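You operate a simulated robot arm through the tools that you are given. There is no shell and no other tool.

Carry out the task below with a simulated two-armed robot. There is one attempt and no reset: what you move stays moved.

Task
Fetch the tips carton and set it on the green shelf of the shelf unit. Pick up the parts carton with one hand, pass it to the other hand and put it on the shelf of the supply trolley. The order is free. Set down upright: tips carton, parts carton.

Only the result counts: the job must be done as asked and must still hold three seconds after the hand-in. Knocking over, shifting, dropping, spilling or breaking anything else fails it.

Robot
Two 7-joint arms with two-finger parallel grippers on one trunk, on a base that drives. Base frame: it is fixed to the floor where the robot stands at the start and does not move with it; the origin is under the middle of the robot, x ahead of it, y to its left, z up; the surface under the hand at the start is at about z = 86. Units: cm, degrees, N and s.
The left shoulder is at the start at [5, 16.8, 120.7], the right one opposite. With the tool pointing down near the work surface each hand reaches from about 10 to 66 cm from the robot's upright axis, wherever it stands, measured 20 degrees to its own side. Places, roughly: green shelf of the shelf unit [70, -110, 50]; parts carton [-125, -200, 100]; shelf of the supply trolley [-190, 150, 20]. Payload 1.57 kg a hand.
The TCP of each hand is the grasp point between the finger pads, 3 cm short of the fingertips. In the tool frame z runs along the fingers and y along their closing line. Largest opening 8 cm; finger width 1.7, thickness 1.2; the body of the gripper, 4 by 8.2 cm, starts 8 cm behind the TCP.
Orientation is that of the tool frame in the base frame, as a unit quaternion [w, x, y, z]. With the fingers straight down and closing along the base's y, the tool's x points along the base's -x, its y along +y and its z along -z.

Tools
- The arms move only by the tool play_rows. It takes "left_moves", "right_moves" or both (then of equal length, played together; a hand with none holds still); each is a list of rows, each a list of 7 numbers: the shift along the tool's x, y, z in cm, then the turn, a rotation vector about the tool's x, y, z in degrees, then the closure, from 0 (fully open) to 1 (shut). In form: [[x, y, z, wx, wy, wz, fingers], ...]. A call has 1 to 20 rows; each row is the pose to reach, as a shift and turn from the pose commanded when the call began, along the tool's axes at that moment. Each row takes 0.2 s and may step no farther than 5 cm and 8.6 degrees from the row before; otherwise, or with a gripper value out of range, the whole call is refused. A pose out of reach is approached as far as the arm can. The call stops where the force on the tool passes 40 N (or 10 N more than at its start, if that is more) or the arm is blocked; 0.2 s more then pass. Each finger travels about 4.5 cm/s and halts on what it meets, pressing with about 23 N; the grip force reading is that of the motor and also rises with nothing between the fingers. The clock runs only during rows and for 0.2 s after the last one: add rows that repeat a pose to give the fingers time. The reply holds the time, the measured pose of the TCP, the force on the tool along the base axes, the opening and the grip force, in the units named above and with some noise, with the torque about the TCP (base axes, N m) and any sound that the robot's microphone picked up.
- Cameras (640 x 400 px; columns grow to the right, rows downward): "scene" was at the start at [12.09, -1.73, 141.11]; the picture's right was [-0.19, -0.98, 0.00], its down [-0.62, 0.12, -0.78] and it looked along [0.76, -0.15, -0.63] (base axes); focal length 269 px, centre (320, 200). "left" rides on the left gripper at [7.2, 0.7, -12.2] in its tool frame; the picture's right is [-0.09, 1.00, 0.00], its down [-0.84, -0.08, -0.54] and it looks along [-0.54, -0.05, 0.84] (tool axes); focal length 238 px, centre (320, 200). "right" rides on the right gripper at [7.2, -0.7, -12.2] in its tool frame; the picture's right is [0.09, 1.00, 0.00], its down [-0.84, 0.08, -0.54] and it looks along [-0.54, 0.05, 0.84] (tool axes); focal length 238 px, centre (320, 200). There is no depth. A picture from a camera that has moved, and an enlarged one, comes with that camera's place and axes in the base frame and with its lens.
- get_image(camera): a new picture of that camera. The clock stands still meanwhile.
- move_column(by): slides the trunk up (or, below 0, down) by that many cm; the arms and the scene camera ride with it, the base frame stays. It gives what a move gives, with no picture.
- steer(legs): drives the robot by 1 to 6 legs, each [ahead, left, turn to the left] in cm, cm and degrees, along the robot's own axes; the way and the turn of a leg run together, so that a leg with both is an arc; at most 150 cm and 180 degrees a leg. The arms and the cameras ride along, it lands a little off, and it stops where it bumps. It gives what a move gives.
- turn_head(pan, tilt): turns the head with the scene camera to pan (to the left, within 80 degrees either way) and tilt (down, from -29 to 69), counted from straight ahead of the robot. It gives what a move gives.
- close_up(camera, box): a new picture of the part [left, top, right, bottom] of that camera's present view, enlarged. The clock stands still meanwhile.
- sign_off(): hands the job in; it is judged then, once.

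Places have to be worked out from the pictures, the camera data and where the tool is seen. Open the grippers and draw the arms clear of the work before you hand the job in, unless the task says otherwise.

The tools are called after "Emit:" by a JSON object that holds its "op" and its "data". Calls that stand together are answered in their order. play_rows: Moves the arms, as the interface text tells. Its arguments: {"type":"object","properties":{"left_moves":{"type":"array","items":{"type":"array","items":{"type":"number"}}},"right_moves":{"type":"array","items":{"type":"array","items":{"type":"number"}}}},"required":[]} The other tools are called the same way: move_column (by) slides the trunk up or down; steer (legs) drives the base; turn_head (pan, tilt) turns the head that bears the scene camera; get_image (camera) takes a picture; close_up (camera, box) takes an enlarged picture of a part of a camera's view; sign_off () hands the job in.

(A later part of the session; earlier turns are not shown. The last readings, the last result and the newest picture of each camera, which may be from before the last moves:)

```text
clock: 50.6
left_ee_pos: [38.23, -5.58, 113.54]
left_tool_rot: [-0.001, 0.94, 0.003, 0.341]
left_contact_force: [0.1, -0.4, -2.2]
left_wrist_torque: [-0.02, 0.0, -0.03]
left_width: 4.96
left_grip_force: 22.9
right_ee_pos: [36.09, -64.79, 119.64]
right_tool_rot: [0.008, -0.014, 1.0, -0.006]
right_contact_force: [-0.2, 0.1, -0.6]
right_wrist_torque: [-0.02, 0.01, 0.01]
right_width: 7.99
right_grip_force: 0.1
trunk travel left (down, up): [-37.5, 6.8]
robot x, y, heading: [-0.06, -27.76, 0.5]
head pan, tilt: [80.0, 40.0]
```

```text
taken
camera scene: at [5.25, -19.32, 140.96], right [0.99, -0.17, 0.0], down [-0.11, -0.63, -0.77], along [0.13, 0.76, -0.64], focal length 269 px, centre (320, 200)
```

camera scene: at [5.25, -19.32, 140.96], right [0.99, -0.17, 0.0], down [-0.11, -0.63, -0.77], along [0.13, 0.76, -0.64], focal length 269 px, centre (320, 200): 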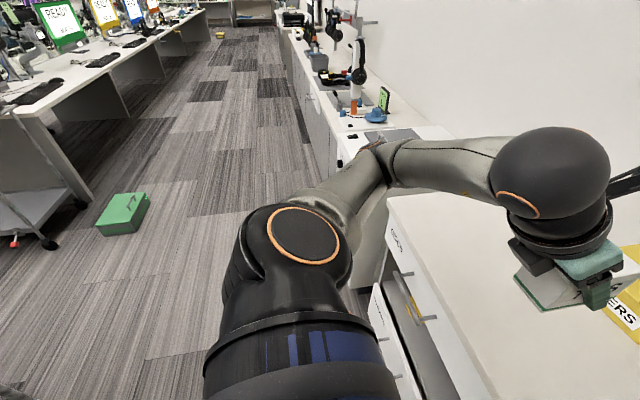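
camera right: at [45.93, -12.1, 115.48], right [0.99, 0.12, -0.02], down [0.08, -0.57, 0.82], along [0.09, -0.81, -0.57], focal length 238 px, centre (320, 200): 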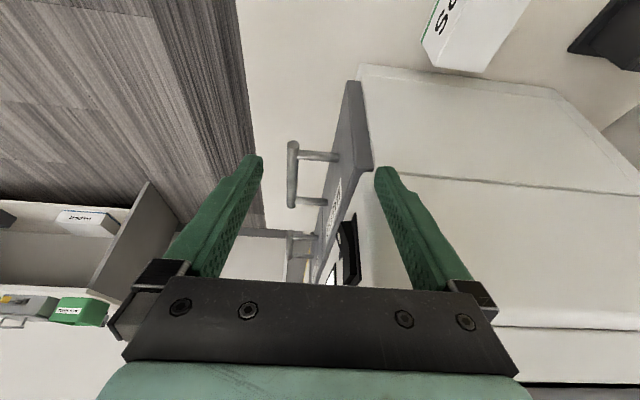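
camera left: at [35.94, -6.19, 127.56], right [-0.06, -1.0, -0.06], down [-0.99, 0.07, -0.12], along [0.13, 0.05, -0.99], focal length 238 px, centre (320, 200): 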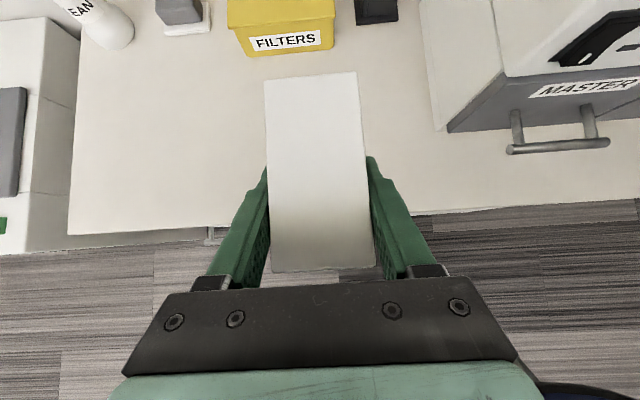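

The floor is open around me: a green case stands on the floor near [−119, 156] by the trolley, and the parts bench begins near [−74, −177]. I back off 20 cm and drive right to stand before the shelf unit.

Emit:
{"op": "steer", "data": {"legs": [[-20, 0, 0], [0, -95, 0]]}}

Emit:
{"op": "turn_head", "data": {"pan": 10, "tilt": 45}}

Emit:
{"op": "get_image", "data": {"camera": "scene"}}

Emit:
{"op": "get_image", "data": {"camera": "left"}}

```text
clock: 60.5
left_ee_pos: [18.89, -100.99, 113.51]
left_tool_rot: [-0.002, 0.94, 0.005, 0.341]
left_contact_force: [-0.4, 0.2, -2.3]
left_wrist_torque: [0.02, 0.03, 0.01]
left_width: 4.97
left_grip_force: 22.5
right_ee_pos: [16.77, -160.16, 119.58]
right_tool_rot: [0.007, -0.016, 1.0, -0.006]
right_contact_force: [0.3, -1.0, 0.8]
right_wrist_torque: [0.0, -0.02, 0.02]
right_width: 8.0
right_grip_force: 0.0
trunk travel left (down, up): [-37.5, 6.8]
robot x, y, heading: [-19.33, -123.41, 0.4]
head pan, tilt: [80.0, 40.0]
```

```text
clock: 61.9
left_ee_pos: [18.78, -101.01, 113.47]
left_tool_rot: [0.0, 0.94, 0.003, 0.341]
left_contact_force: [-0.5, 0.2, -1.6]
left_wrist_torque: [0.02, 0.01, 0.01]
left_width: 4.99
left_grip_force: 22.8
right_ee_pos: [16.74, -160.2, 119.56]
right_tool_rot: [0.007, -0.016, 1.0, -0.006]
right_contact_force: [0.4, 1.2, 0.8]
right_wrist_torque: [0.0, 0.01, 0.0]
right_width: 7.99
right_grip_force: 0.1
trunk travel left (down, up): [-37.5, 6.8]
robot x, y, heading: [-19.19, -123.33, 0.6]
head pan, tilt: [10.0, 45.0]
```

```text
taken
camera scene: at [-7.59, -121.74, 140.23], right [0.18, -0.98, 0.0], down [-0.7, -0.13, -0.71], along [0.69, 0.13, -0.71], focal length 269 px, centre (320, 200)
```

scene: 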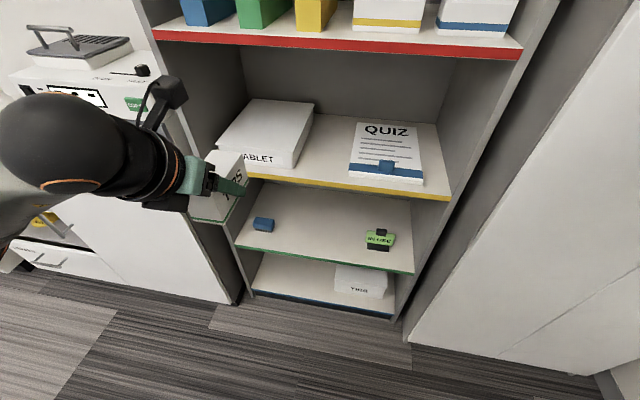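

```text
taken
camera left: at [16.48, -101.64, 127.55], right [-0.06, -1.0, -0.06], down [-0.99, 0.07, -0.12], along [0.12, 0.05, -0.99], focal length 238 px, centre (320, 200)
```

left: 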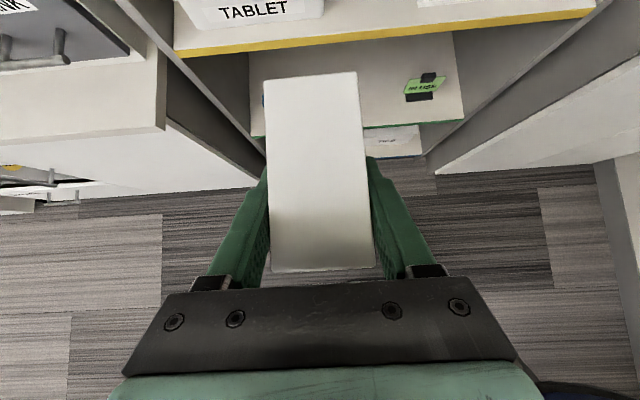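

The green shelf holds a small blue block at the left and a sign holder at the right, with free room between. I take a close-up to measure.

Emit:
{"op": "close_up", "data": {"camera": "scene", "box": [220, 160, 460, 310]}}

```text
2.67 times, centred on (340, 235) of scene
camera zoom: at [-7.59, -121.74, 140.23], right [0.18, -0.98, 0.0], down [-0.7, -0.13, -0.71], along [0.69, 0.13, -0.71], focal length 716 px, centre (267, 107)
```

zoom: 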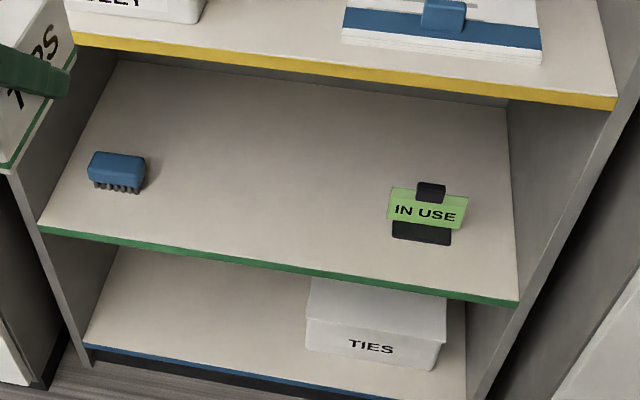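

Measured: green shelf front at x ≈ 49.5 (y −76 to −147, depth ~38 cm), yellow shelf underside z ≈ 87.5; brush at y −80…−89, sign at y −127…−140. I'll set the carton at about [57.5, −108]; first I pull the right hand in and lower the trunk while still clear of the shelf.

Emit:
{"op": "play_rows", "data": {"right_moves": [[2, 0, 0, 0, 0, 0, 0], [4, 0, 0, 0, 0, 0, 0], [6, 0, 0, 0, 0, 0, 0], [8, 0, 0, 0, 0, 0, 0]]}}

Emit:
{"op": "move_column", "data": {"by": -36}}

Emit:
{"op": "get_image", "data": {"camera": "scene"}}

```text
clock: 62.9
left_ee_pos: [18.76, -101.02, 113.44]
left_tool_rot: [-0.002, 0.94, 0.005, 0.341]
left_contact_force: [-0.3, -0.8, -1.6]
left_wrist_torque: [-0.02, 0.01, -0.04]
left_width: 4.98
left_grip_force: 23.5
right_ee_pos: [8.65, -160.53, 119.47]
right_tool_rot: [0.008, -0.016, 1.0, -0.007]
right_contact_force: [0.5, -0.5, -0.1]
right_wrist_torque: [-0.01, 0.04, -0.02]
right_width: 7.98
right_grip_force: 0.1
trunk travel left (down, up): [-37.5, 6.8]
robot x, y, heading: [-19.23, -123.17, 0.4]
head pan, tilt: [10.0, 45.0]
```

```text
clock: 66.4
left_ee_pos: [18.93, -101.0, 77.5]
left_tool_rot: [-0.002, 0.94, 0.005, 0.341]
left_contact_force: [-0.6, 0.4, -2.6]
left_wrist_torque: [0.02, 0.0, -0.02]
left_width: 5.0
left_grip_force: 22.7
right_ee_pos: [8.67, -160.46, 83.51]
right_tool_rot: [0.007, -0.017, 1.0, -0.006]
right_contact_force: [-0.1, -0.6, 0.7]
right_wrist_torque: [0.01, 0.02, 0.0]
right_width: 7.99
right_grip_force: 0.0
trunk travel left (down, up): [-1.5, 42.8]
robot x, y, heading: [-19.45, -123.54, 0.5]
head pan, tilt: [10.0, 45.0]
```

```text
taken
camera scene: at [-7.59, -121.75, 104.24], right [0.18, -0.98, 0.0], down [-0.7, -0.13, -0.71], along [0.7, 0.13, -0.71], focal length 269 px, centre (320, 200)
```

scene: 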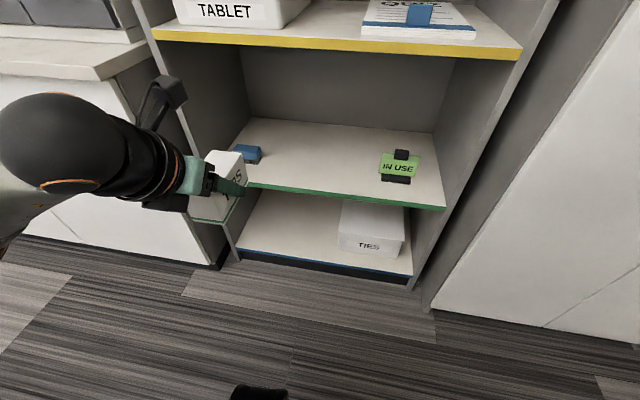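

Clear view at this height; the robot's front foot stays well short of the shelf. I drive 19 cm ahead.

Emit:
{"op": "steer", "data": {"legs": [[19, 0, 0]]}}

Emit:
{"op": "get_image", "data": {"camera": "scene"}}

Emit:
{"op": "get_image", "data": {"camera": "left"}}

```text
clock: 67.9
left_ee_pos: [37.79, -100.82, 77.44]
left_tool_rot: [-0.001, 0.94, 0.004, 0.34]
left_contact_force: [0.1, 0.0, -1.2]
left_wrist_torque: [0.04, 0.04, 0.01]
left_width: 4.97
left_grip_force: 22.7
right_ee_pos: [27.52, -160.44, 83.54]
right_tool_rot: [0.008, -0.016, 1.0, -0.006]
right_contact_force: [0.3, 0.5, 0.0]
right_wrist_torque: [0.03, -0.01, -0.03]
right_width: 8.01
right_grip_force: 0.1
trunk travel left (down, up): [-1.5, 42.8]
robot x, y, heading: [-0.6, -122.74, 0.3]
head pan, tilt: [10.0, 45.0]
```

```text
taken
camera scene: at [11.29, -121.6, 104.23], right [0.18, -0.98, 0.0], down [-0.7, -0.13, -0.71], along [0.7, 0.13, -0.71], focal length 269 px, centre (320, 200)
```

scene: 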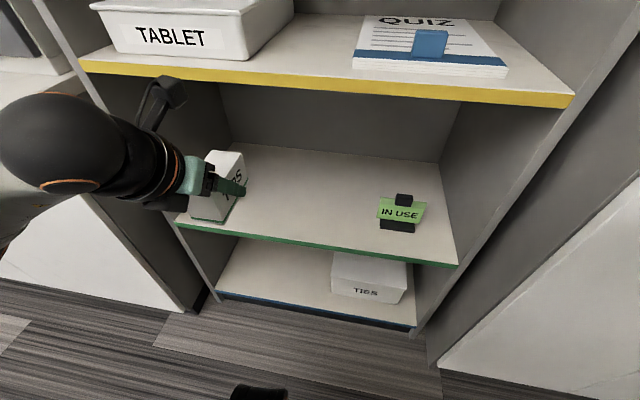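

```text
taken
camera left: at [35.4, -101.54, 91.55], right [-0.06, -1.0, -0.06], down [-0.99, 0.07, -0.12], along [0.12, 0.05, -0.99], focal length 238 px, centre (320, 200)
```

left: 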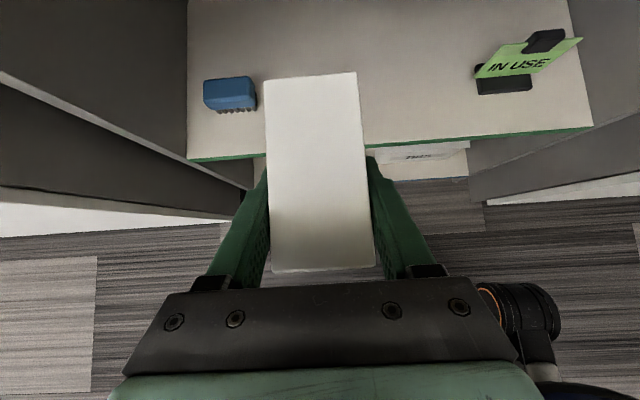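

I back up 6 cm so the arm works further out, then lower the carton in front of the shelf opening and shift it to y ≈ −108.

Emit:
{"op": "steer", "data": {"legs": [[-6, 0, 0]]}}

Emit:
{"op": "play_rows", "data": {"left_moves": [[-1.57, 1.44, 3.74, 0, 0, 0, 1], [-3.15, 2.88, 7.5, 0, 0, 0, 1], [-4.7, 4.3, 11.2, 0, 0, 0, 1], [-6.3, 5.76, 15, 0, 0, 0, 1], [-7.87, 7.2, 18.72, 0, 0, 0, 1], [-7.87, 7.2, 18.72, 0, 0, 0, 1]]}}

Emit:
{"op": "get_image", "data": {"camera": "scene"}}

Emit:
{"op": "get_image", "data": {"camera": "left"}}

```text
clock: 68.9
left_ee_pos: [31.82, -100.93, 77.61]
left_tool_rot: [-0.002, 0.94, 0.004, 0.342]
left_contact_force: [-0.3, -0.2, -1.8]
left_wrist_torque: [0.02, 0.03, 0.0]
left_width: 5.01
left_grip_force: 23.3
right_ee_pos: [21.63, -160.55, 83.44]
right_tool_rot: [0.007, -0.016, 1.0, -0.007]
right_contact_force: [0.5, -0.3, 0.2]
right_wrist_torque: [0.0, -0.01, 0.01]
right_width: 8.01
right_grip_force: 0.0
trunk travel left (down, up): [-1.5, 42.8]
robot x, y, heading: [-6.5, -122.86, 0.3]
head pan, tilt: [10.0, 45.0]
```

```text
clock: 70.3
left_ee_pos: [38.08, -108.08, 58.03]
left_tool_rot: [-0.001, 0.94, 0.003, 0.342]
left_contact_force: [0.2, -0.3, -1.7]
left_wrist_torque: [0.0, 0.02, 0.01]
left_width: 4.98
left_grip_force: 23.6
right_ee_pos: [21.67, -160.46, 83.41]
right_tool_rot: [0.008, -0.016, 1.0, -0.007]
right_contact_force: [0.4, 0.0, -0.1]
right_wrist_torque: [0.0, -0.03, 0.01]
right_width: 8.01
right_grip_force: 0.1
trunk travel left (down, up): [-1.5, 42.8]
robot x, y, heading: [-6.5, -122.95, 0.1]
head pan, tilt: [10.0, 45.0]
```

```text
taken
camera scene: at [5.38, -121.65, 104.23], right [0.18, -0.98, 0.0], down [-0.7, -0.13, -0.71], along [0.7, 0.13, -0.71], focal length 269 px, centre (320, 200)
```

scene: 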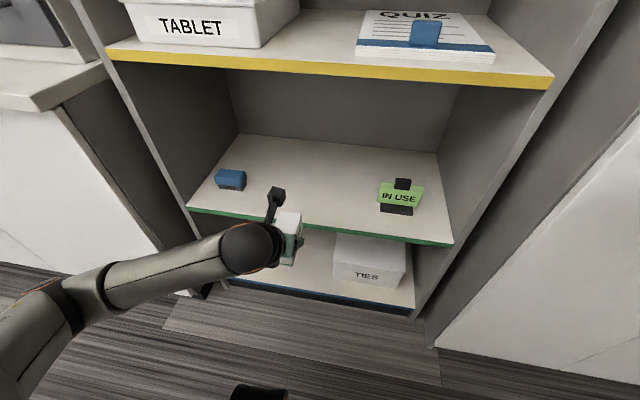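

```text
taken
camera left: at [35.66, -108.72, 72.14], right [-0.06, -1.0, -0.06], down [-0.99, 0.07, -0.12], along [0.12, 0.05, -0.99], focal length 238 px, centre (320, 200)
```

left: 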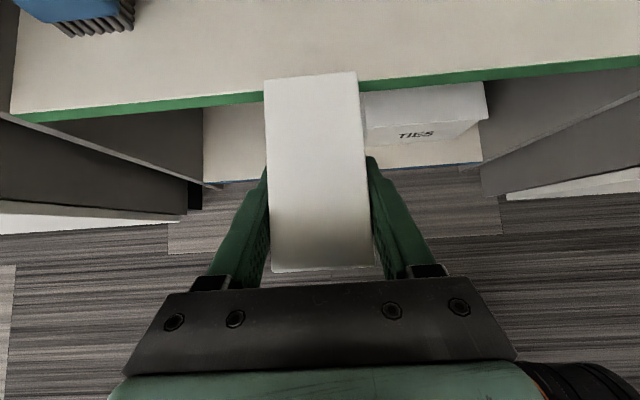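

Carton bottom is at about z ≈ 54.6, above the shelf edge. I move it straight in, 18.4 cm.

Emit:
{"op": "play_rows", "data": {"left_moves": [[2.8, 0, 2.37, 0, 0, 0, 1], [5.6, 0, 4.73, 0, 0, 0, 1], [8.45, 0, 7.1, 0, 0, 0, 1], [11.3, 0, 9.46, 0, 0, 0, 1], [14.09, 0, 11.83, 0, 0, 0, 1], [14.09, 0, 11.83, 0, 0, 0, 1]]}}

Emit:
{"op": "get_image", "data": {"camera": "scene"}}

Emit:
{"op": "get_image", "data": {"camera": "left"}}

```text
clock: 71.7
left_ee_pos: [56.4, -108.05, 57.99]
left_tool_rot: [-0.001, 0.94, 0.003, 0.341]
left_contact_force: [-0.5, -0.2, -1.4]
left_wrist_torque: [0.01, -0.02, 0.0]
left_width: 4.99
left_grip_force: 23.1
right_ee_pos: [21.74, -160.58, 83.6]
right_tool_rot: [0.008, -0.015, 1.0, -0.006]
right_contact_force: [-0.1, -1.0, -0.2]
right_wrist_torque: [0.03, -0.02, -0.02]
right_width: 8.01
right_grip_force: 0.1
trunk travel left (down, up): [-1.5, 42.8]
robot x, y, heading: [-6.3, -123.19, 0.4]
head pan, tilt: [10.0, 45.0]
```

```text
taken
camera scene: at [5.39, -121.66, 104.23], right [0.18, -0.98, 0.0], down [-0.7, -0.13, -0.71], along [0.7, 0.13, -0.71], focal length 269 px, centre (320, 200)
```

scene: 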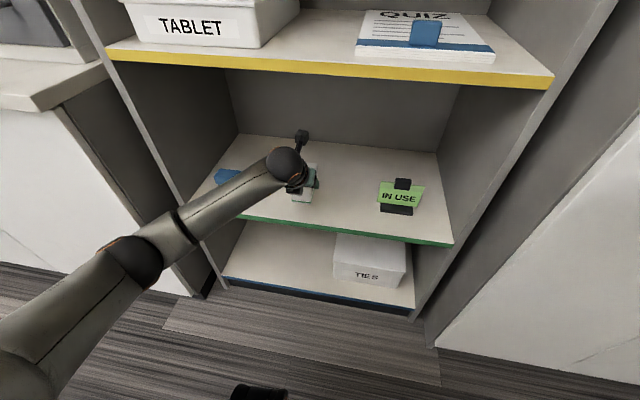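

```text
taken
camera left: at [54.11, -108.67, 72.04], right [-0.06, -1.0, -0.06], down [-0.99, 0.07, -0.12], along [0.12, 0.05, -0.99], focal length 238 px, centre (320, 200)
```

left: 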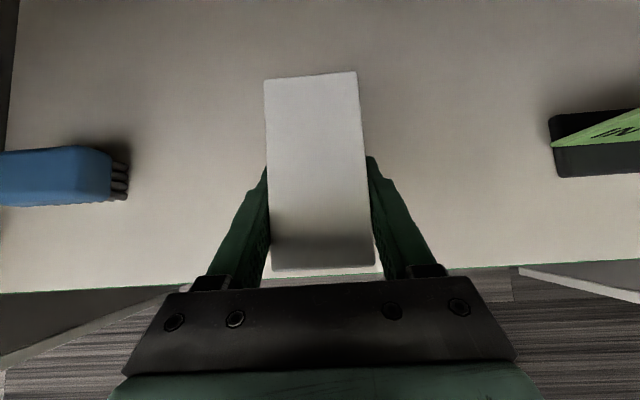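

The carton is inside with room either side. I lower it 3.5 cm, and will then feel for the shelf in small steps.

Emit:
{"op": "play_rows", "data": {"left_moves": [[-0.64, 0, 0.77, 0, 0, 0, 1], [-1.29, 0, 1.53, 0, 0, 0, 1], [-1.93, 0, 2.3, 0, 0, 0, 1], [-2.25, 0, 2.68, 0, 0, 0, 1], [-2.25, 0, 2.68, 0, 0, 0, 1]]}}

Emit:
{"op": "play_rows", "data": {"left_moves": [[-0.16, 0, 0.19, 0, 0, 0, 1], [-0.32, 0, 0.38, 0, 0, 0, 1], [-0.32, 0, 0.38, 0, 0, 0, 1]]}}

```text
clock: 72.9
left_ee_pos: [56.32, -108.01, 54.53]
left_tool_rot: [-0.002, 0.94, 0.003, 0.34]
left_contact_force: [0.3, 0.2, -0.8]
left_wrist_torque: [0.03, 0.06, -0.03]
left_width: 4.99
left_grip_force: 23.0
right_ee_pos: [21.54, -160.49, 83.49]
right_tool_rot: [0.007, -0.016, 1.0, -0.006]
right_contact_force: [0.5, -0.1, 0.2]
right_wrist_torque: [0.02, 0.01, -0.01]
right_width: 8.0
right_grip_force: 0.1
trunk travel left (down, up): [-1.5, 42.8]
robot x, y, heading: [-6.55, -123.36, 0.6]
head pan, tilt: [10.0, 45.0]
```

```text
clock: 73.7
left_ee_pos: [56.08, -107.95, 54.06]
left_tool_rot: [-0.001, 0.94, 0.003, 0.341]
left_contact_force: [-0.5, -0.4, -1.6]
left_wrist_torque: [0.0, 0.03, 0.0]
left_width: 4.98
left_grip_force: 23.2
right_ee_pos: [21.6, -160.41, 83.48]
right_tool_rot: [0.008, -0.015, 1.0, -0.007]
right_contact_force: [0.3, -0.8, -0.3]
right_wrist_torque: [-0.03, 0.0, 0.0]
right_width: 8.0
right_grip_force: 0.0
trunk travel left (down, up): [-1.5, 42.8]
robot x, y, heading: [-5.87, -123.64, 0.6]
head pan, tilt: [10.0, 45.0]
```

No contact yet at TCP z 54.06. I continue down in quarter-centimetre steps.

Emit:
{"op": "play_rows", "data": {"left_moves": [[-0.16, 0, 0.19, 0, 0, 0, 1], [-0.26, 0, 0.31, 0, 0, 0, 1], [-0.26, 0, 0.31, 0, 0, 0, 1]]}}

Emit:
{"op": "play_rows", "data": {"left_moves": [[-0.13, 0, 0.15, 0, 0, 0, 1], [-0.13, 0, 0.15, 0, 0, 0, 1]]}}

Emit:
{"op": "get_image", "data": {"camera": "left"}}

```text
clock: 74.5
left_ee_pos: [56.22, -108.07, 53.68]
left_tool_rot: [-0.001, 0.94, 0.003, 0.34]
left_contact_force: [0.4, -0.9, -1.7]
left_wrist_torque: [-0.02, 0.04, -0.03]
left_width: 4.96
left_grip_force: 23.0
right_ee_pos: [21.47, -160.43, 83.47]
right_tool_rot: [0.007, -0.015, 1.0, -0.006]
right_contact_force: [0.5, 1.2, -1.1]
right_wrist_torque: [0.02, -0.03, -0.03]
right_width: 7.99
right_grip_force: 0.1
trunk travel left (down, up): [-1.5, 42.8]
robot x, y, heading: [-6.09, -123.3, 0.5]
head pan, tilt: [10.0, 45.0]
```

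```text
clock: 75.1
left_ee_pos: [56.22, -108.04, 53.58]
left_tool_rot: [0.0, 0.94, 0.003, 0.341]
left_contact_force: [-0.3, -0.3, -1.3]
left_wrist_torque: [0.04, -0.04, 0.03]
left_width: 4.99
left_grip_force: 23.0
right_ee_pos: [21.73, -160.4, 83.55]
right_tool_rot: [0.008, -0.015, 1.0, -0.006]
right_contact_force: [0.4, 0.8, -0.5]
right_wrist_torque: [-0.03, 0.0, 0.03]
right_width: 8.0
right_grip_force: 0.1
trunk travel left (down, up): [-1.5, 42.8]
robot x, y, heading: [-6.25, -122.8, 0.3]
head pan, tilt: [10.0, 45.0]
```

```text
taken
camera left: at [53.92, -108.68, 67.55], right [-0.06, -1.0, -0.06], down [-0.99, 0.07, -0.12], along [0.12, 0.05, -0.99], focal length 238 px, centre (320, 200)
```

left: 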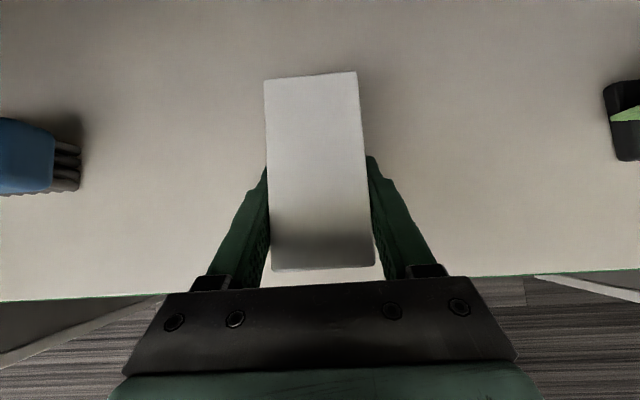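

Still no contact; I keep lowering in small steps.

Emit:
{"op": "play_rows", "data": {"left_moves": [[-0.1, 0, 0.12, 0, 0, 0, 1], [-0.2, 0, 0.23, 0, 0, 0, 1], [-0.2, 0, 0.23, 0, 0, 0, 1]]}}

Emit:
{"op": "play_rows", "data": {"left_moves": [[-0.1, 0, 0.12, 0, 0, 0, 1], [-0.2, 0, 0.23, 0, 0, 0, 1], [-0.2, 0, 0.23, 0, 0, 0, 1]]}}

```text
clock: 75.9
left_ee_pos: [56.29, -108.01, 53.38]
left_tool_rot: [-0.001, 0.939, 0.003, 0.344]
left_contact_force: [-1.0, -0.5, 11.7]
left_wrist_torque: [0.23, 0.18, -0.05]
left_width: 4.97
left_grip_force: 23.1
right_ee_pos: [21.69, -160.49, 83.58]
right_tool_rot: [0.008, -0.015, 1.0, -0.006]
right_contact_force: [0.1, -1.2, 0.3]
right_wrist_torque: [0.03, -0.01, 0.0]
right_width: 8.02
right_grip_force: 0.1
trunk travel left (down, up): [-1.5, 42.8]
robot x, y, heading: [-6.83, -123.14, 0.4]
head pan, tilt: [10.0, 45.0]
```

```text
clock: 76.7
left_ee_pos: [56.3, -108.02, 53.17]
left_tool_rot: [-0.001, 0.938, 0.004, 0.346]
left_contact_force: [1.2, 0.1, 23.4]
left_wrist_torque: [-0.07, 0.09, -0.21]
left_width: 4.98
left_grip_force: 22.8
right_ee_pos: [21.43, -160.51, 83.5]
right_tool_rot: [0.009, -0.016, 1.0, -0.006]
right_contact_force: [-0.2, -0.3, -0.3]
right_wrist_torque: [0.0, 0.01, 0.01]
right_width: 7.97
right_grip_force: 0.0
trunk travel left (down, up): [-1.5, 42.8]
robot x, y, heading: [-6.69, -122.87, 0.4]
head pan, tilt: [10.0, 45.0]
```

The carton has touched down (force up to 23 N). I ease up 0.3 cm to relieve the load and open the fingers.

Emit:
{"op": "play_rows", "data": {"left_moves": [[0.19, 0, -0.22, 0, 0, 0, 1], [0.19, 0, -0.22, 0, 0, 0, 1]]}}

Emit:
{"op": "play_rows", "data": {"left_moves": [[0, 0, 0, 0, 0, 0, 0.2], [0, 0, 0, 0, 0, 0, 0], [0, 0, 0, 0, 0, 0, 0], [0, 0, 0, 0, 0, 0, 0], [0, 0, 0, 0, 0, 0, 0]]}}

Emit:
{"op": "get_image", "data": {"camera": "left"}}

```text
clock: 77.3
left_ee_pos: [56.19, -108.11, 53.2]
left_tool_rot: [-0.001, 0.94, 0.003, 0.342]
left_contact_force: [4.9, -3.1, 12.4]
left_wrist_torque: [-0.04, -0.51, -0.08]
left_width: 4.99
left_grip_force: 22.8
right_ee_pos: [21.58, -160.47, 83.48]
right_tool_rot: [0.008, -0.016, 1.0, -0.006]
right_contact_force: [0.6, 0.4, 0.3]
right_wrist_torque: [-0.01, 0.03, 0.03]
right_width: 8.02
right_grip_force: 0.1
trunk travel left (down, up): [-1.5, 42.8]
robot x, y, heading: [-6.12, -123.08, 0.3]
head pan, tilt: [10.0, 45.0]
```

```text
clock: 78.5
left_ee_pos: [56.23, -107.91, 53.12]
left_tool_rot: [-0.001, 0.94, 0.004, 0.341]
left_contact_force: [-0.4, -0.4, -0.1]
left_wrist_torque: [0.0, 0.01, 0.0]
left_width: 8.0
left_grip_force: 0.1
right_ee_pos: [21.61, -160.48, 83.46]
right_tool_rot: [0.008, -0.016, 1.0, -0.006]
right_contact_force: [-0.3, -0.3, 0.7]
right_wrist_torque: [0.01, 0.0, 0.0]
right_width: 8.0
right_grip_force: 0.1
trunk travel left (down, up): [-1.5, 42.8]
robot x, y, heading: [-6.43, -122.89, 0.4]
head pan, tilt: [10.0, 45.0]
```

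```text
taken
camera left: at [53.84, -108.6, 67.12], right [-0.06, -1.0, -0.06], down [-0.99, 0.07, -0.12], along [0.12, 0.05, -0.99], focal length 238 px, centre (320, 200)
```

left: 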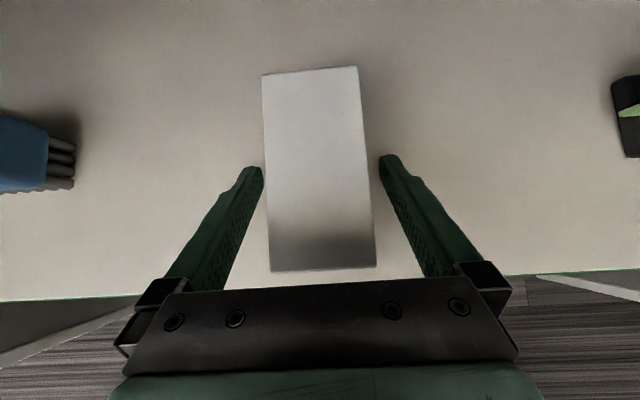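

Released and standing. I withdraw along the tool axis, then straight back out of the shelf.

Emit:
{"op": "play_rows", "data": {"left_moves": [[0, 0, -2, 0, 0, 0, 0], [0, 0, -5, 0, 0, 0, 0], [0, 0, -8, 0, 0, 0, 0], [0, 0, -10, 0, 0, 0, 0], [-3, 0, -12.6, 0, 0, 0, 0], [-6.1, 0, -15.1, 0, 0, 0, 0], [-9.2, 0, -17.7, 0, 0, 0, 0], [-9.2, 0, -17.7, 0, 0, 0, 0]]}}

Emit:
{"op": "get_image", "data": {"camera": "scene"}}

Emit:
{"op": "get_image", "data": {"camera": "left"}}

```text
clock: 80.3
left_ee_pos: [37.67, -108.27, 60.84]
left_tool_rot: [-0.002, 0.94, 0.004, 0.341]
left_contact_force: [0.2, -0.1, 0.1]
left_wrist_torque: [0.0, -0.02, -0.03]
left_width: 7.98
left_grip_force: 0.1
right_ee_pos: [21.69, -160.51, 83.5]
right_tool_rot: [0.008, -0.015, 1.0, -0.006]
right_contact_force: [0.2, 0.0, -0.2]
right_wrist_torque: [0.01, -0.03, -0.04]
right_width: 8.02
right_grip_force: 0.0
trunk travel left (down, up): [-1.5, 42.8]
robot x, y, heading: [-6.1, -123.22, 0.4]
head pan, tilt: [10.0, 45.0]
```

```text
taken
camera scene: at [5.37, -121.66, 104.24], right [0.18, -0.98, 0.0], down [-0.7, -0.13, -0.71], along [0.7, 0.13, -0.71], focal length 269 px, centre (320, 200)
```

scene: 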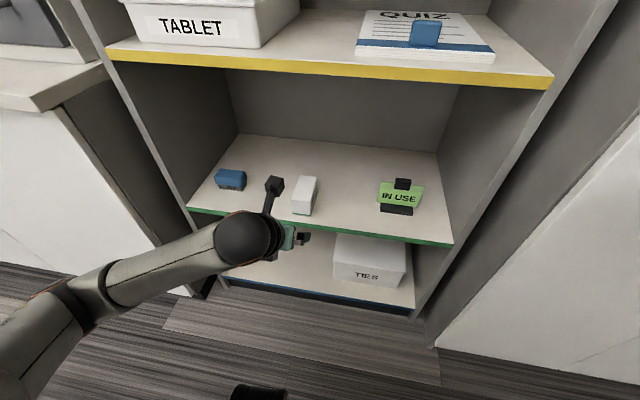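

```text
taken
camera left: at [35.35, -108.82, 74.78], right [-0.06, -1.0, -0.06], down [-0.99, 0.07, -0.12], along [0.12, 0.05, -0.99], focal length 238 px, centre (320, 200)
```

left: 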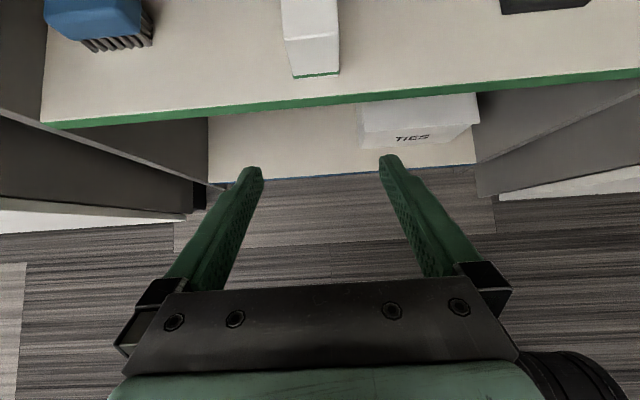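

The tips carton stands upright on the green shelf, well inside the edge. I back away, raise the trunk, and turn right toward the parts bench.

Emit:
{"op": "steer", "data": {"legs": [[-32, 0, 0]]}}

Emit:
{"op": "move_column", "data": {"by": 36}}

Emit:
{"op": "turn_head", "data": {"pan": -80, "tilt": 30}}

Emit:
{"op": "get_image", "data": {"camera": "scene"}}

```text
clock: 82.4
left_ee_pos: [6.14, -108.18, 60.6]
left_tool_rot: [-0.003, 0.94, 0.008, 0.341]
left_contact_force: [-1.4, 0.0, -0.2]
left_wrist_torque: [0.0, 0.01, -0.04]
left_width: 7.99
left_grip_force: 0.0
right_ee_pos: [-9.54, -160.6, 83.47]
right_tool_rot: [0.007, -0.018, 1.0, -0.006]
right_contact_force: [0.0, -1.0, -0.7]
right_wrist_torque: [0.02, 0.0, 0.02]
right_width: 8.02
right_grip_force: 0.0
trunk travel left (down, up): [-1.5, 42.8]
robot x, y, heading: [-37.42, -123.45, 0.9]
head pan, tilt: [10.0, 45.0]
```

```text
clock: 85.9
left_ee_pos: [6.25, -108.21, 96.67]
left_tool_rot: [-0.002, 0.94, 0.007, 0.341]
left_contact_force: [-0.4, -1.0, 0.6]
left_wrist_torque: [-0.03, -0.02, 0.03]
left_width: 7.98
left_grip_force: 0.2
right_ee_pos: [-9.53, -160.57, 119.5]
right_tool_rot: [0.007, -0.02, 1.0, -0.007]
right_contact_force: [0.2, 0.2, -0.2]
right_wrist_torque: [0.02, 0.0, 0.02]
right_width: 7.98
right_grip_force: 0.1
trunk travel left (down, up): [-37.5, 6.8]
robot x, y, heading: [-37.73, -123.79, 0.8]
head pan, tilt: [10.0, 45.0]
```

```text
clock: 87.6
left_ee_pos: [6.21, -108.22, 96.69]
left_tool_rot: [-0.002, 0.94, 0.008, 0.342]
left_contact_force: [-0.1, 0.0, -0.1]
left_wrist_torque: [-0.04, 0.03, 0.01]
left_width: 8.0
left_grip_force: 0.0
right_ee_pos: [-9.54, -160.58, 119.5]
right_tool_rot: [0.007, -0.018, 1.0, -0.007]
right_contact_force: [-0.4, 0.3, 0.4]
right_wrist_torque: [0.0, 0.01, 0.01]
right_width: 7.99
right_grip_force: 0.1
trunk travel left (down, up): [-37.5, 6.8]
robot x, y, heading: [-37.36, -123.52, 0.9]
head pan, tilt: [-80.0, 30.0]
```

```text
taken
camera scene: at [-32.39, -132.34, 142.5], right [-0.98, -0.19, 0.0], down [-0.09, 0.49, -0.87], along [0.16, -0.85, -0.5], focal length 269 px, centre (320, 200)
```

scene: 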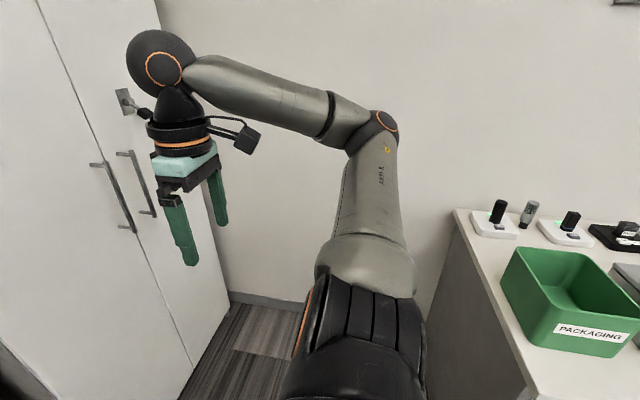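

I see the parts bench with a green PACKAGING bin at its near end, lower than my hands. I turn 90° right on the spot and look at the bench.

Emit:
{"op": "steer", "data": {"legs": [[0, 0, -90]]}}

Emit:
{"op": "turn_head", "data": {"pan": -45, "tilt": 30}}

Emit:
{"op": "get_image", "data": {"camera": "scene"}}

```text
clock: 91.8
left_ee_pos: [-22.68, -167.46, 96.71]
left_tool_rot: [0.24, 0.669, -0.661, 0.242]
left_contact_force: [-0.2, -1.1, 0.0]
left_wrist_torque: [-0.01, 0.01, -0.01]
left_width: 8.03
left_grip_force: 0.1
right_ee_pos: [-75.13, -151.49, 119.45]
right_tool_rot: [0.0, 0.695, 0.719, -0.01]
right_contact_force: [-1.1, -0.2, 0.3]
right_wrist_torque: [0.04, -0.01, 0.01]
right_width: 8.01
right_grip_force: 0.2
trunk travel left (down, up): [-37.5, 6.8]
robot x, y, heading: [-37.99, -123.52, -89.7]
head pan, tilt: [-80.0, 30.0]
```

```text
clock: 92.8
left_ee_pos: [-22.86, -167.44, 96.86]
left_tool_rot: [0.24, 0.668, -0.661, 0.243]
left_contact_force: [-0.4, -0.2, 0.2]
left_wrist_torque: [0.0, -0.03, -0.04]
left_width: 8.03
left_grip_force: 0.1
right_ee_pos: [-75.18, -151.47, 119.59]
right_tool_rot: [0.001, 0.695, 0.719, -0.011]
right_contact_force: [-0.1, 0.5, 0.8]
right_wrist_torque: [0.01, 0.0, -0.01]
right_width: 7.99
right_grip_force: 0.1
trunk travel left (down, up): [-37.5, 6.8]
robot x, y, heading: [-37.92, -123.42, -88.9]
head pan, tilt: [-45.0, 30.0]
```

```text
taken
camera scene: at [-44.38, -133.98, 142.5], right [-0.71, 0.7, 0.0], down [0.35, 0.36, -0.87], along [-0.61, -0.62, -0.5], focal length 269 px, centre (320, 200)
```

scene: 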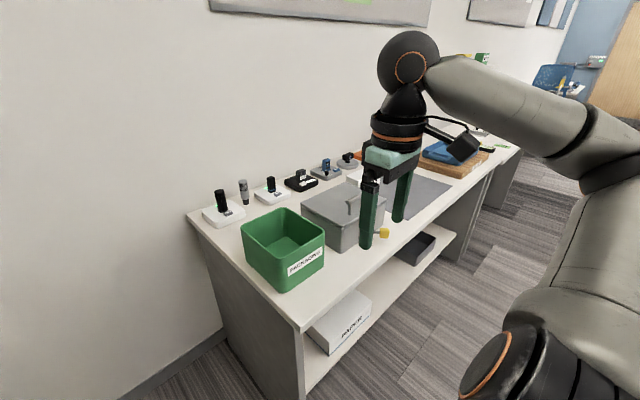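

The hand blocks part of the view. I check the right side for clearance before strafing along the bench.

Emit:
{"op": "turn_head", "data": {"pan": -80, "tilt": 35}}

Emit:
{"op": "get_image", "data": {"camera": "scene"}}

```text
clock: 93.8
left_ee_pos: [-22.78, -167.39, 96.74]
left_tool_rot: [0.239, 0.669, -0.661, 0.242]
left_contact_force: [1.0, 0.0, 0.9]
left_wrist_torque: [-0.02, -0.04, 0.0]
left_width: 8.01
left_grip_force: 0.0
right_ee_pos: [-75.21, -151.51, 119.41]
right_tool_rot: [0.001, 0.695, 0.719, -0.01]
right_contact_force: [-0.6, 0.3, -0.4]
right_wrist_torque: [-0.02, 0.01, 0.0]
right_width: 8.0
right_grip_force: 0.0
trunk travel left (down, up): [-37.5, 6.8]
robot x, y, heading: [-37.59, -123.38, -89.4]
head pan, tilt: [-80.0, 35.0]
```

```text
taken
camera scene: at [-46.71, -129.15, 141.72], right [-0.19, 0.98, 0.0], down [0.56, 0.11, -0.82], along [-0.81, -0.15, -0.57], focal length 269 px, centre (320, 200)
```

scene: 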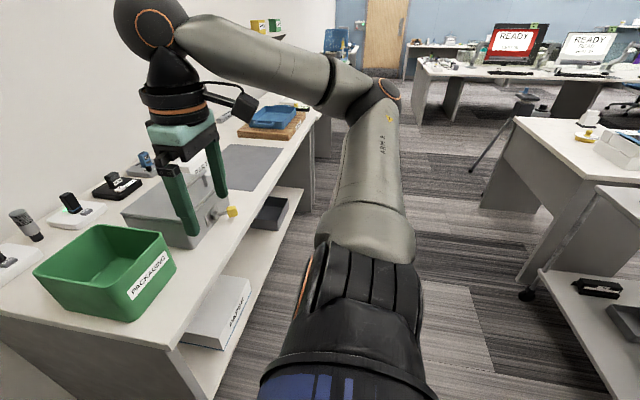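

The way along the bench is clear; a trolley stands further right near [−172, −21] that I must keep clear of. I strafe 62 cm right and look at the bench.

Emit:
{"op": "steer", "data": {"legs": [[0, -62, 0]]}}

Emit:
{"op": "turn_head", "data": {"pan": -10, "tilt": 35}}

Emit:
{"op": "get_image", "data": {"camera": "scene"}}

```text
clock: 99.7
left_ee_pos: [-84.65, -168.23, 96.75]
left_tool_rot: [0.24, 0.67, -0.659, 0.243]
left_contact_force: [0.2, 0.5, 0.1]
left_wrist_torque: [-0.02, 0.0, -0.01]
left_width: 7.99
left_grip_force: 0.0
right_ee_pos: [-136.98, -152.48, 119.46]
right_tool_rot: [0.001, 0.693, 0.72, -0.01]
right_contact_force: [-0.2, 0.1, 0.0]
right_wrist_torque: [-0.01, 0.01, -0.03]
right_width: 7.98
right_grip_force: 0.2
trunk travel left (down, up): [-37.5, 6.8]
robot x, y, heading: [-99.94, -124.14, -89.0]
head pan, tilt: [-80.0, 35.0]
```

```text
clock: 101.2
left_ee_pos: [-84.62, -168.23, 96.85]
left_tool_rot: [0.239, 0.67, -0.659, 0.243]
left_contact_force: [-0.1, 1.1, -0.2]
left_wrist_torque: [-0.01, -0.01, 0.01]
left_width: 7.98
left_grip_force: 0.2
right_ee_pos: [-137.16, -152.49, 119.51]
right_tool_rot: [0.0, 0.693, 0.721, -0.011]
right_contact_force: [-0.6, -0.2, 0.3]
right_wrist_torque: [0.0, 0.0, 0.02]
right_width: 7.97
right_grip_force: 0.1
trunk travel left (down, up): [-37.5, 6.8]
robot x, y, heading: [-99.47, -124.09, -89.2]
head pan, tilt: [-10.0, 35.0]
```

```text
taken
camera scene: at [-101.55, -137.03, 141.72], right [-0.99, 0.16, 0.0], down [0.09, 0.57, -0.82], along [-0.13, -0.81, -0.57], focal length 269 px, centre (320, 200)
```

scene: 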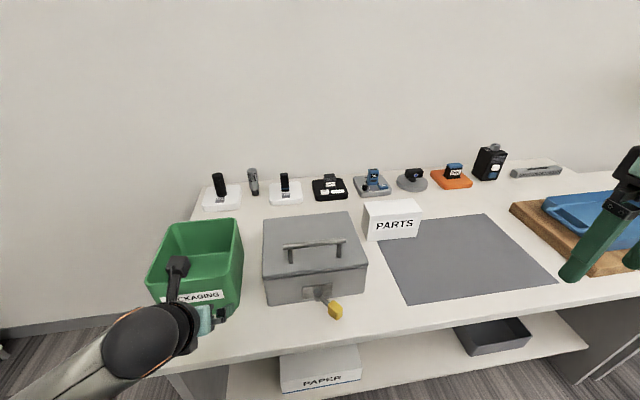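

The PARTS carton is on the bench beside the grey box, by the corner of a grey mat. I zoom in on it.

Emit:
{"op": "close_up", "data": {"camera": "scene", "box": [330, 160, 490, 260]}}

Emit:
{"op": "close_up", "data": {"camera": "scene", "box": [240, 160, 560, 360]}}

```text
4.00 times, centred on (410, 210) of scene
camera zoom: at [-101.55, -137.03, 141.72], right [-0.99, 0.16, 0.0], down [0.09, 0.57, -0.82], along [-0.13, -0.81, -0.57], focal length 1074 px, centre (-40, 160)
```

zoom: 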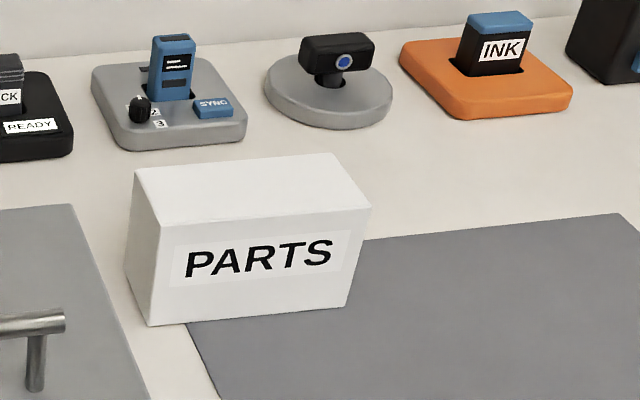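

```text
2.00 times, centred on (400, 260) of scene
camera zoom: at [-101.55, -137.03, 141.72], right [-0.99, 0.16, 0.0], down [0.09, 0.57, -0.82], along [-0.13, -0.81, -0.57], focal length 537 px, centre (160, 80)
```

zoom: 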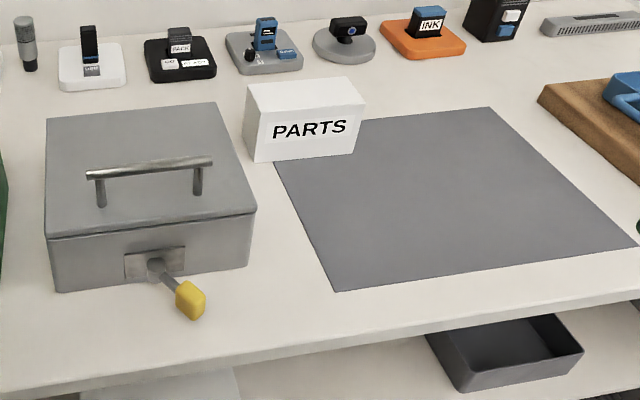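

The carton stands square to the bench, about 15 long, 6 deep and 10 high, with free space at its right end. My plan is a V-grip: right hand takes the right end tilted, left hand later takes the left end. First I raise the left hand out of the way and straighten it.

Emit:
{"op": "play_rows", "data": {"left_moves": [[1.8, -1.2, -2.6, 0, -6.7, 0, 0], [3.6, -2.4, -5.2, 0, -13.4, 0, 0], [5.4, -3.5, -7.9, 0, -20, 0, 0], [7.1, -4.7, -10.5, 0, -26.7, 0, 0], [8.9, -5.8, -13.2, 0, -33.4, 0, 0], [10.7, -7, -15.8, 0, -40, 0, 0], [10.7, -7, -15.8, 0, -40, 0, 0]]}}

Emit:
{"op": "steer", "data": {"legs": [[0, -24, 0]]}}

Emit:
{"op": "get_image", "data": {"camera": "scene"}}

```text
clock: 102.8
left_ee_pos: [-77.65, -166.06, 115.95]
left_tool_rot: [-0.001, 0.713, -0.701, -0.002]
left_contact_force: [0.2, 0.5, 0.3]
left_wrist_torque: [0.01, 0.02, -0.01]
left_width: 8.0
left_grip_force: 0.1
right_ee_pos: [-137.07, -152.46, 119.46]
right_tool_rot: [0.0, 0.693, 0.721, -0.01]
right_contact_force: [0.6, 0.2, 0.0]
right_wrist_torque: [0.01, -0.02, -0.01]
right_width: 8.01
right_grip_force: 0.0
trunk travel left (down, up): [-37.5, 6.8]
robot x, y, heading: [-99.47, -123.97, -89.2]
head pan, tilt: [-10.0, 35.0]
```

```text
clock: 105.5
left_ee_pos: [-101.96, -166.38, 115.78]
left_tool_rot: [0.0, 0.713, -0.701, 0.0]
left_contact_force: [-0.8, -0.6, -0.7]
left_wrist_torque: [0.0, -0.03, -0.01]
left_width: 7.99
left_grip_force: 0.0
right_ee_pos: [-161.42, -152.87, 119.5]
right_tool_rot: [0.001, 0.693, 0.721, -0.011]
right_contact_force: [-0.1, 0.2, 0.9]
right_wrist_torque: [-0.02, 0.04, 0.0]
right_width: 8.01
right_grip_force: 0.0
trunk travel left (down, up): [-37.5, 6.8]
robot x, y, heading: [-124.64, -124.4, -89.1]
head pan, tilt: [-10.0, 35.0]
```

```text
taken
camera scene: at [-125.98, -137.43, 141.72], right [-0.99, 0.16, 0.0], down [0.09, 0.57, -0.82], along [-0.13, -0.81, -0.57], focal length 269 px, centre (320, 200)
```

scene: 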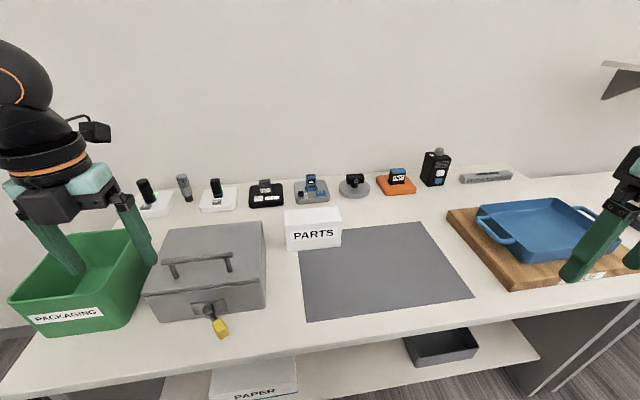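

Emit:
{"op": "close_up", "data": {"camera": "scene", "box": [250, 160, 410, 260]}}

```text
4.00 times, centred on (330, 210) of scene
camera zoom: at [-125.98, -137.43, 141.72], right [-0.99, 0.16, 0.0], down [0.09, 0.57, -0.82], along [-0.13, -0.81, -0.57], focal length 1074 px, centre (280, 160)
```

zoom: 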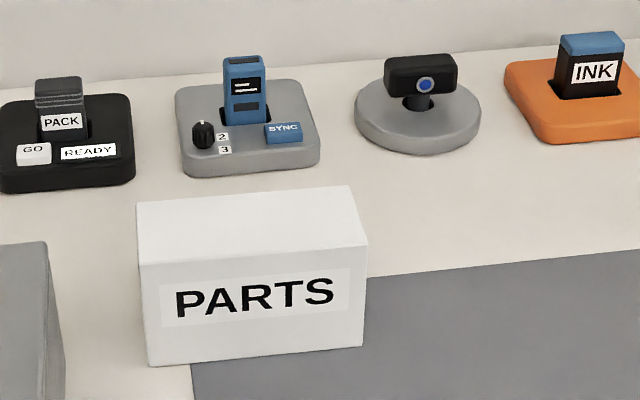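

Triangulating from both views puts the bench top at z ≈ 85 and the carton at x −125.3…−141, y −193…−199.8, top ≈ 94.6. The bench front is near y ≈ −165; I look down to see how much room my feet have.

Emit:
{"op": "turn_head", "data": {"pan": 0, "tilt": 69}}

Emit:
{"op": "get_image", "data": {"camera": "scene"}}

```text
clock: 106.5
left_ee_pos: [-101.98, -166.4, 115.85]
left_tool_rot: [-0.001, 0.713, -0.701, 0.0]
left_contact_force: [0.7, 0.4, 0.0]
left_wrist_torque: [0.0, 0.0, 0.0]
left_width: 8.01
left_grip_force: 0.0
right_ee_pos: [-161.55, -152.81, 119.4]
right_tool_rot: [0.001, 0.693, 0.721, -0.01]
right_contact_force: [0.4, 0.4, -0.2]
right_wrist_torque: [-0.01, -0.02, -0.01]
right_width: 7.99
right_grip_force: 0.1
trunk travel left (down, up): [-37.5, 6.8]
robot x, y, heading: [-124.33, -124.85, -88.9]
head pan, tilt: [0.0, 68.8]
```

```text
taken
camera scene: at [-124.47, -134.32, 137.35], right [-1.0, -0.02, 0.0], down [-0.02, 0.93, -0.36], along [0.01, -0.36, -0.93], focal length 269 px, centre (320, 200)
```

scene: 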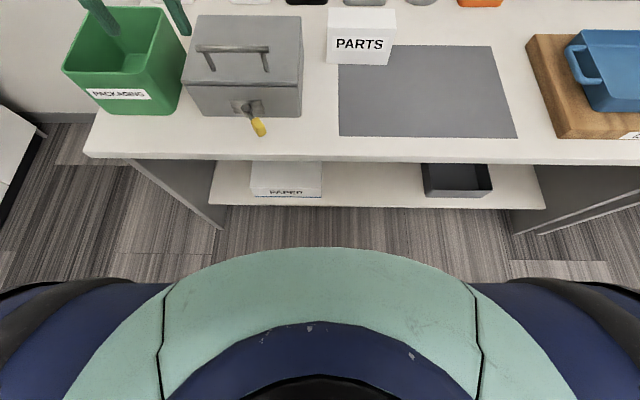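

Bench front edge is at y ≈ −164 and my feet reach about 25 cm ahead, so I can go 11 cm closer. I do that with a 7 cm shift right.

Emit:
{"op": "steer", "data": {"legs": [[0, -7, 0], [11, 0, 0]]}}

Emit:
{"op": "turn_head", "data": {"pan": -5, "tilt": 45}}

Emit:
{"op": "play_rows", "data": {"right_moves": [[0, 1, 0, 0, 0, 7.7, 0], [-1, 2, 0, 0, 0, 15.4, 0], [-2, 3, 0, 0, 0, 23.1, 0], [-3, 4, 0, 0, 0, 30.8, 0], [-4, 5, 0, 0, 0, 38.5, 0], [-5, 6, 0, 0, 0, 46.2, 0], [-6, 7, 0, 0, 0, 53.8, 0], [-7, 8, 0, 0, 0, 61.5, 0], [-8, 9, 0, 0, 0, 69.2, 0], [-9, 10, 0, 0, 0, 76.9, 0], [-10, 11, 0, 0, 0, 84.6, 0], [-11, 12, 0, 0, 0, 92.3, 0], [-12, 12, 0, 0, 0, 92.3, 0]]}}

Emit:
{"op": "get_image", "data": {"camera": "scene"}}

```text
clock: 108.6
left_ee_pos: [-108.66, -177.48, 115.85]
left_tool_rot: [0.0, 0.714, -0.7, -0.001]
left_contact_force: [0.6, 0.9, -0.3]
left_wrist_torque: [0.06, 0.04, -0.01]
left_width: 8.0
left_grip_force: 0.1
right_ee_pos: [-168.17, -163.97, 119.49]
right_tool_rot: [-0.001, 0.692, 0.722, -0.01]
right_contact_force: [-0.3, -0.3, 0.2]
right_wrist_torque: [0.04, -0.01, -0.02]
right_width: 8.01
right_grip_force: 0.1
trunk travel left (down, up): [-37.5, 6.8]
robot x, y, heading: [-131.13, -135.15, -88.8]
head pan, tilt: [0.0, 68.8]
```

```text
clock: 109.5
left_ee_pos: [-108.75, -177.32, 115.85]
left_tool_rot: [0.0, 0.713, -0.701, -0.001]
left_contact_force: [-0.4, -0.3, 0.3]
left_wrist_torque: [0.01, 0.0, 0.01]
left_width: 7.99
left_grip_force: 0.0
right_ee_pos: [-168.35, -163.89, 119.47]
right_tool_rot: [0.001, 0.692, 0.722, -0.01]
right_contact_force: [-0.5, -0.6, 0.5]
right_wrist_torque: [0.01, -0.01, 0.0]
right_width: 7.99
right_grip_force: 0.0
trunk travel left (down, up): [-37.5, 6.8]
robot x, y, heading: [-131.12, -135.47, -89.0]
head pan, tilt: [-5.0, 45.0]
```

```text
clock: 112.2
left_ee_pos: [-108.66, -177.28, 115.89]
left_tool_rot: [0.0, 0.714, -0.7, -0.001]
left_contact_force: [0.0, 0.1, -0.4]
left_wrist_torque: [-0.04, -0.01, -0.01]
left_width: 8.02
left_grip_force: 0.0
right_ee_pos: [-155.52, -175.42, 119.54]
right_tool_rot: [0.009, 1.0, 0.0, -0.006]
right_contact_force: [0.0, -0.2, 0.4]
right_wrist_torque: [-0.05, 0.01, 0.04]
right_width: 8.0
right_grip_force: 0.0
trunk travel left (down, up): [-37.5, 6.8]
robot x, y, heading: [-131.02, -135.61, -88.8]
head pan, tilt: [-5.0, 45.0]
```

```text
taken
camera scene: at [-131.95, -147.79, 140.23], right [-1.0, 0.07, 0.0], down [0.05, 0.71, -0.71], along [-0.05, -0.71, -0.71], focal length 269 px, centre (320, 200)
```

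scene: 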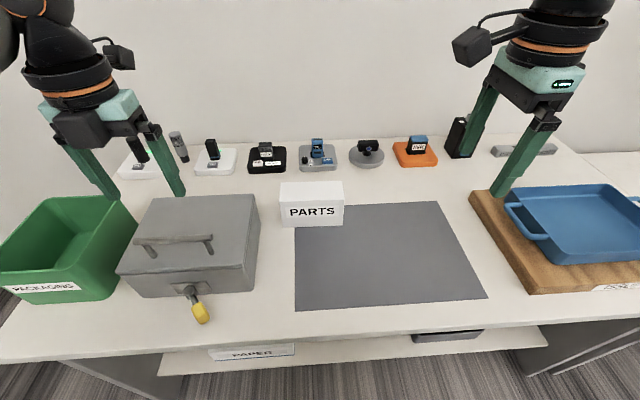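

Right hand is yawed as needed. I bring it tilted 40° to a pre-grasp point above-right of the carton.

Emit:
{"op": "play_rows", "data": {"right_moves": [[1.4, 3, 2.2, 0.15, 5.7, 0, 0], [2.9, 6, 4.4, 0.3, 11.4, 0, 0], [4.3, 9, 6.6, 0.45, 17.1, 0, 0], [5.7, 12, 8.8, 0.6, 22.9, 0, 0], [7.1, 15, 11, 0.75, 28.6, 0, 0], [8.6, 18, 13.2, 0.9, 34.3, 0, 0], [10, 20.5, 15, 1, 40, 0, 0], [10, 20.5, 15, 1, 40, 0, 0]]}}

Emit:
{"op": "get_image", "data": {"camera": "right"}}

Emit:
{"op": "get_image", "data": {"camera": "scene"}}

```text
clock: 114.0
left_ee_pos: [-108.66, -177.34, 115.9]
left_tool_rot: [-0.001, 0.714, -0.7, 0.0]
left_contact_force: [-0.3, 0.0, 0.3]
left_wrist_torque: [-0.01, 0.01, 0.01]
left_width: 7.99
left_grip_force: 0.1
right_ee_pos: [-147.62, -191.42, 106.03]
right_tool_rot: [0.0, 0.942, 0.003, 0.337]
right_contact_force: [-0.4, 0.5, 0.3]
right_wrist_torque: [0.0, -0.02, 0.03]
right_width: 8.0
right_grip_force: 0.0
right hand out of reach, approached as far as the arm can: row 6, 7, 8
trunk travel left (down, up): [-37.5, 6.8]
robot x, y, heading: [-131.27, -136.03, -88.9]
head pan, tilt: [-5.0, 45.0]
```

```text
taken
camera right: at [-149.71, -190.92, 119.96], right [0.08, -1.0, 0.06], down [-0.99, -0.08, -0.11], along [0.12, -0.05, -0.99], focal length 238 px, centre (320, 200)
```

right: 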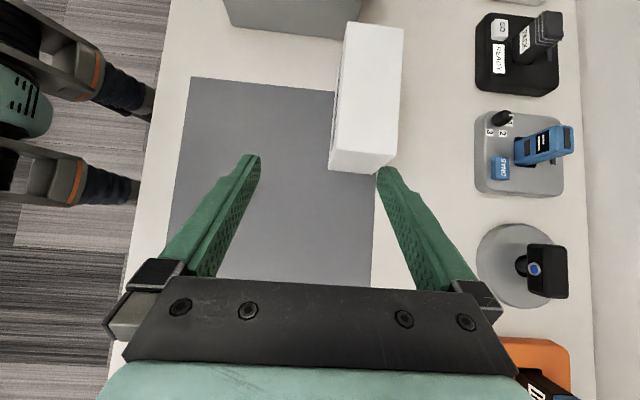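

```text
taken
camera scene: at [-131.94, -147.75, 140.24], right [-1.0, 0.07, 0.0], down [0.05, 0.71, -0.71], along [-0.05, -0.71, -0.71], focal length 269 px, centre (320, 200)
```

scene: 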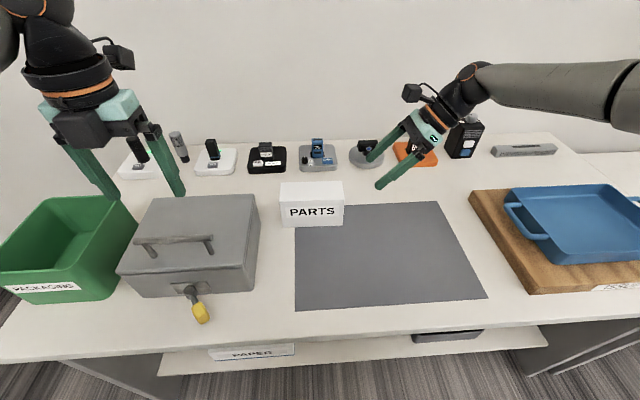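

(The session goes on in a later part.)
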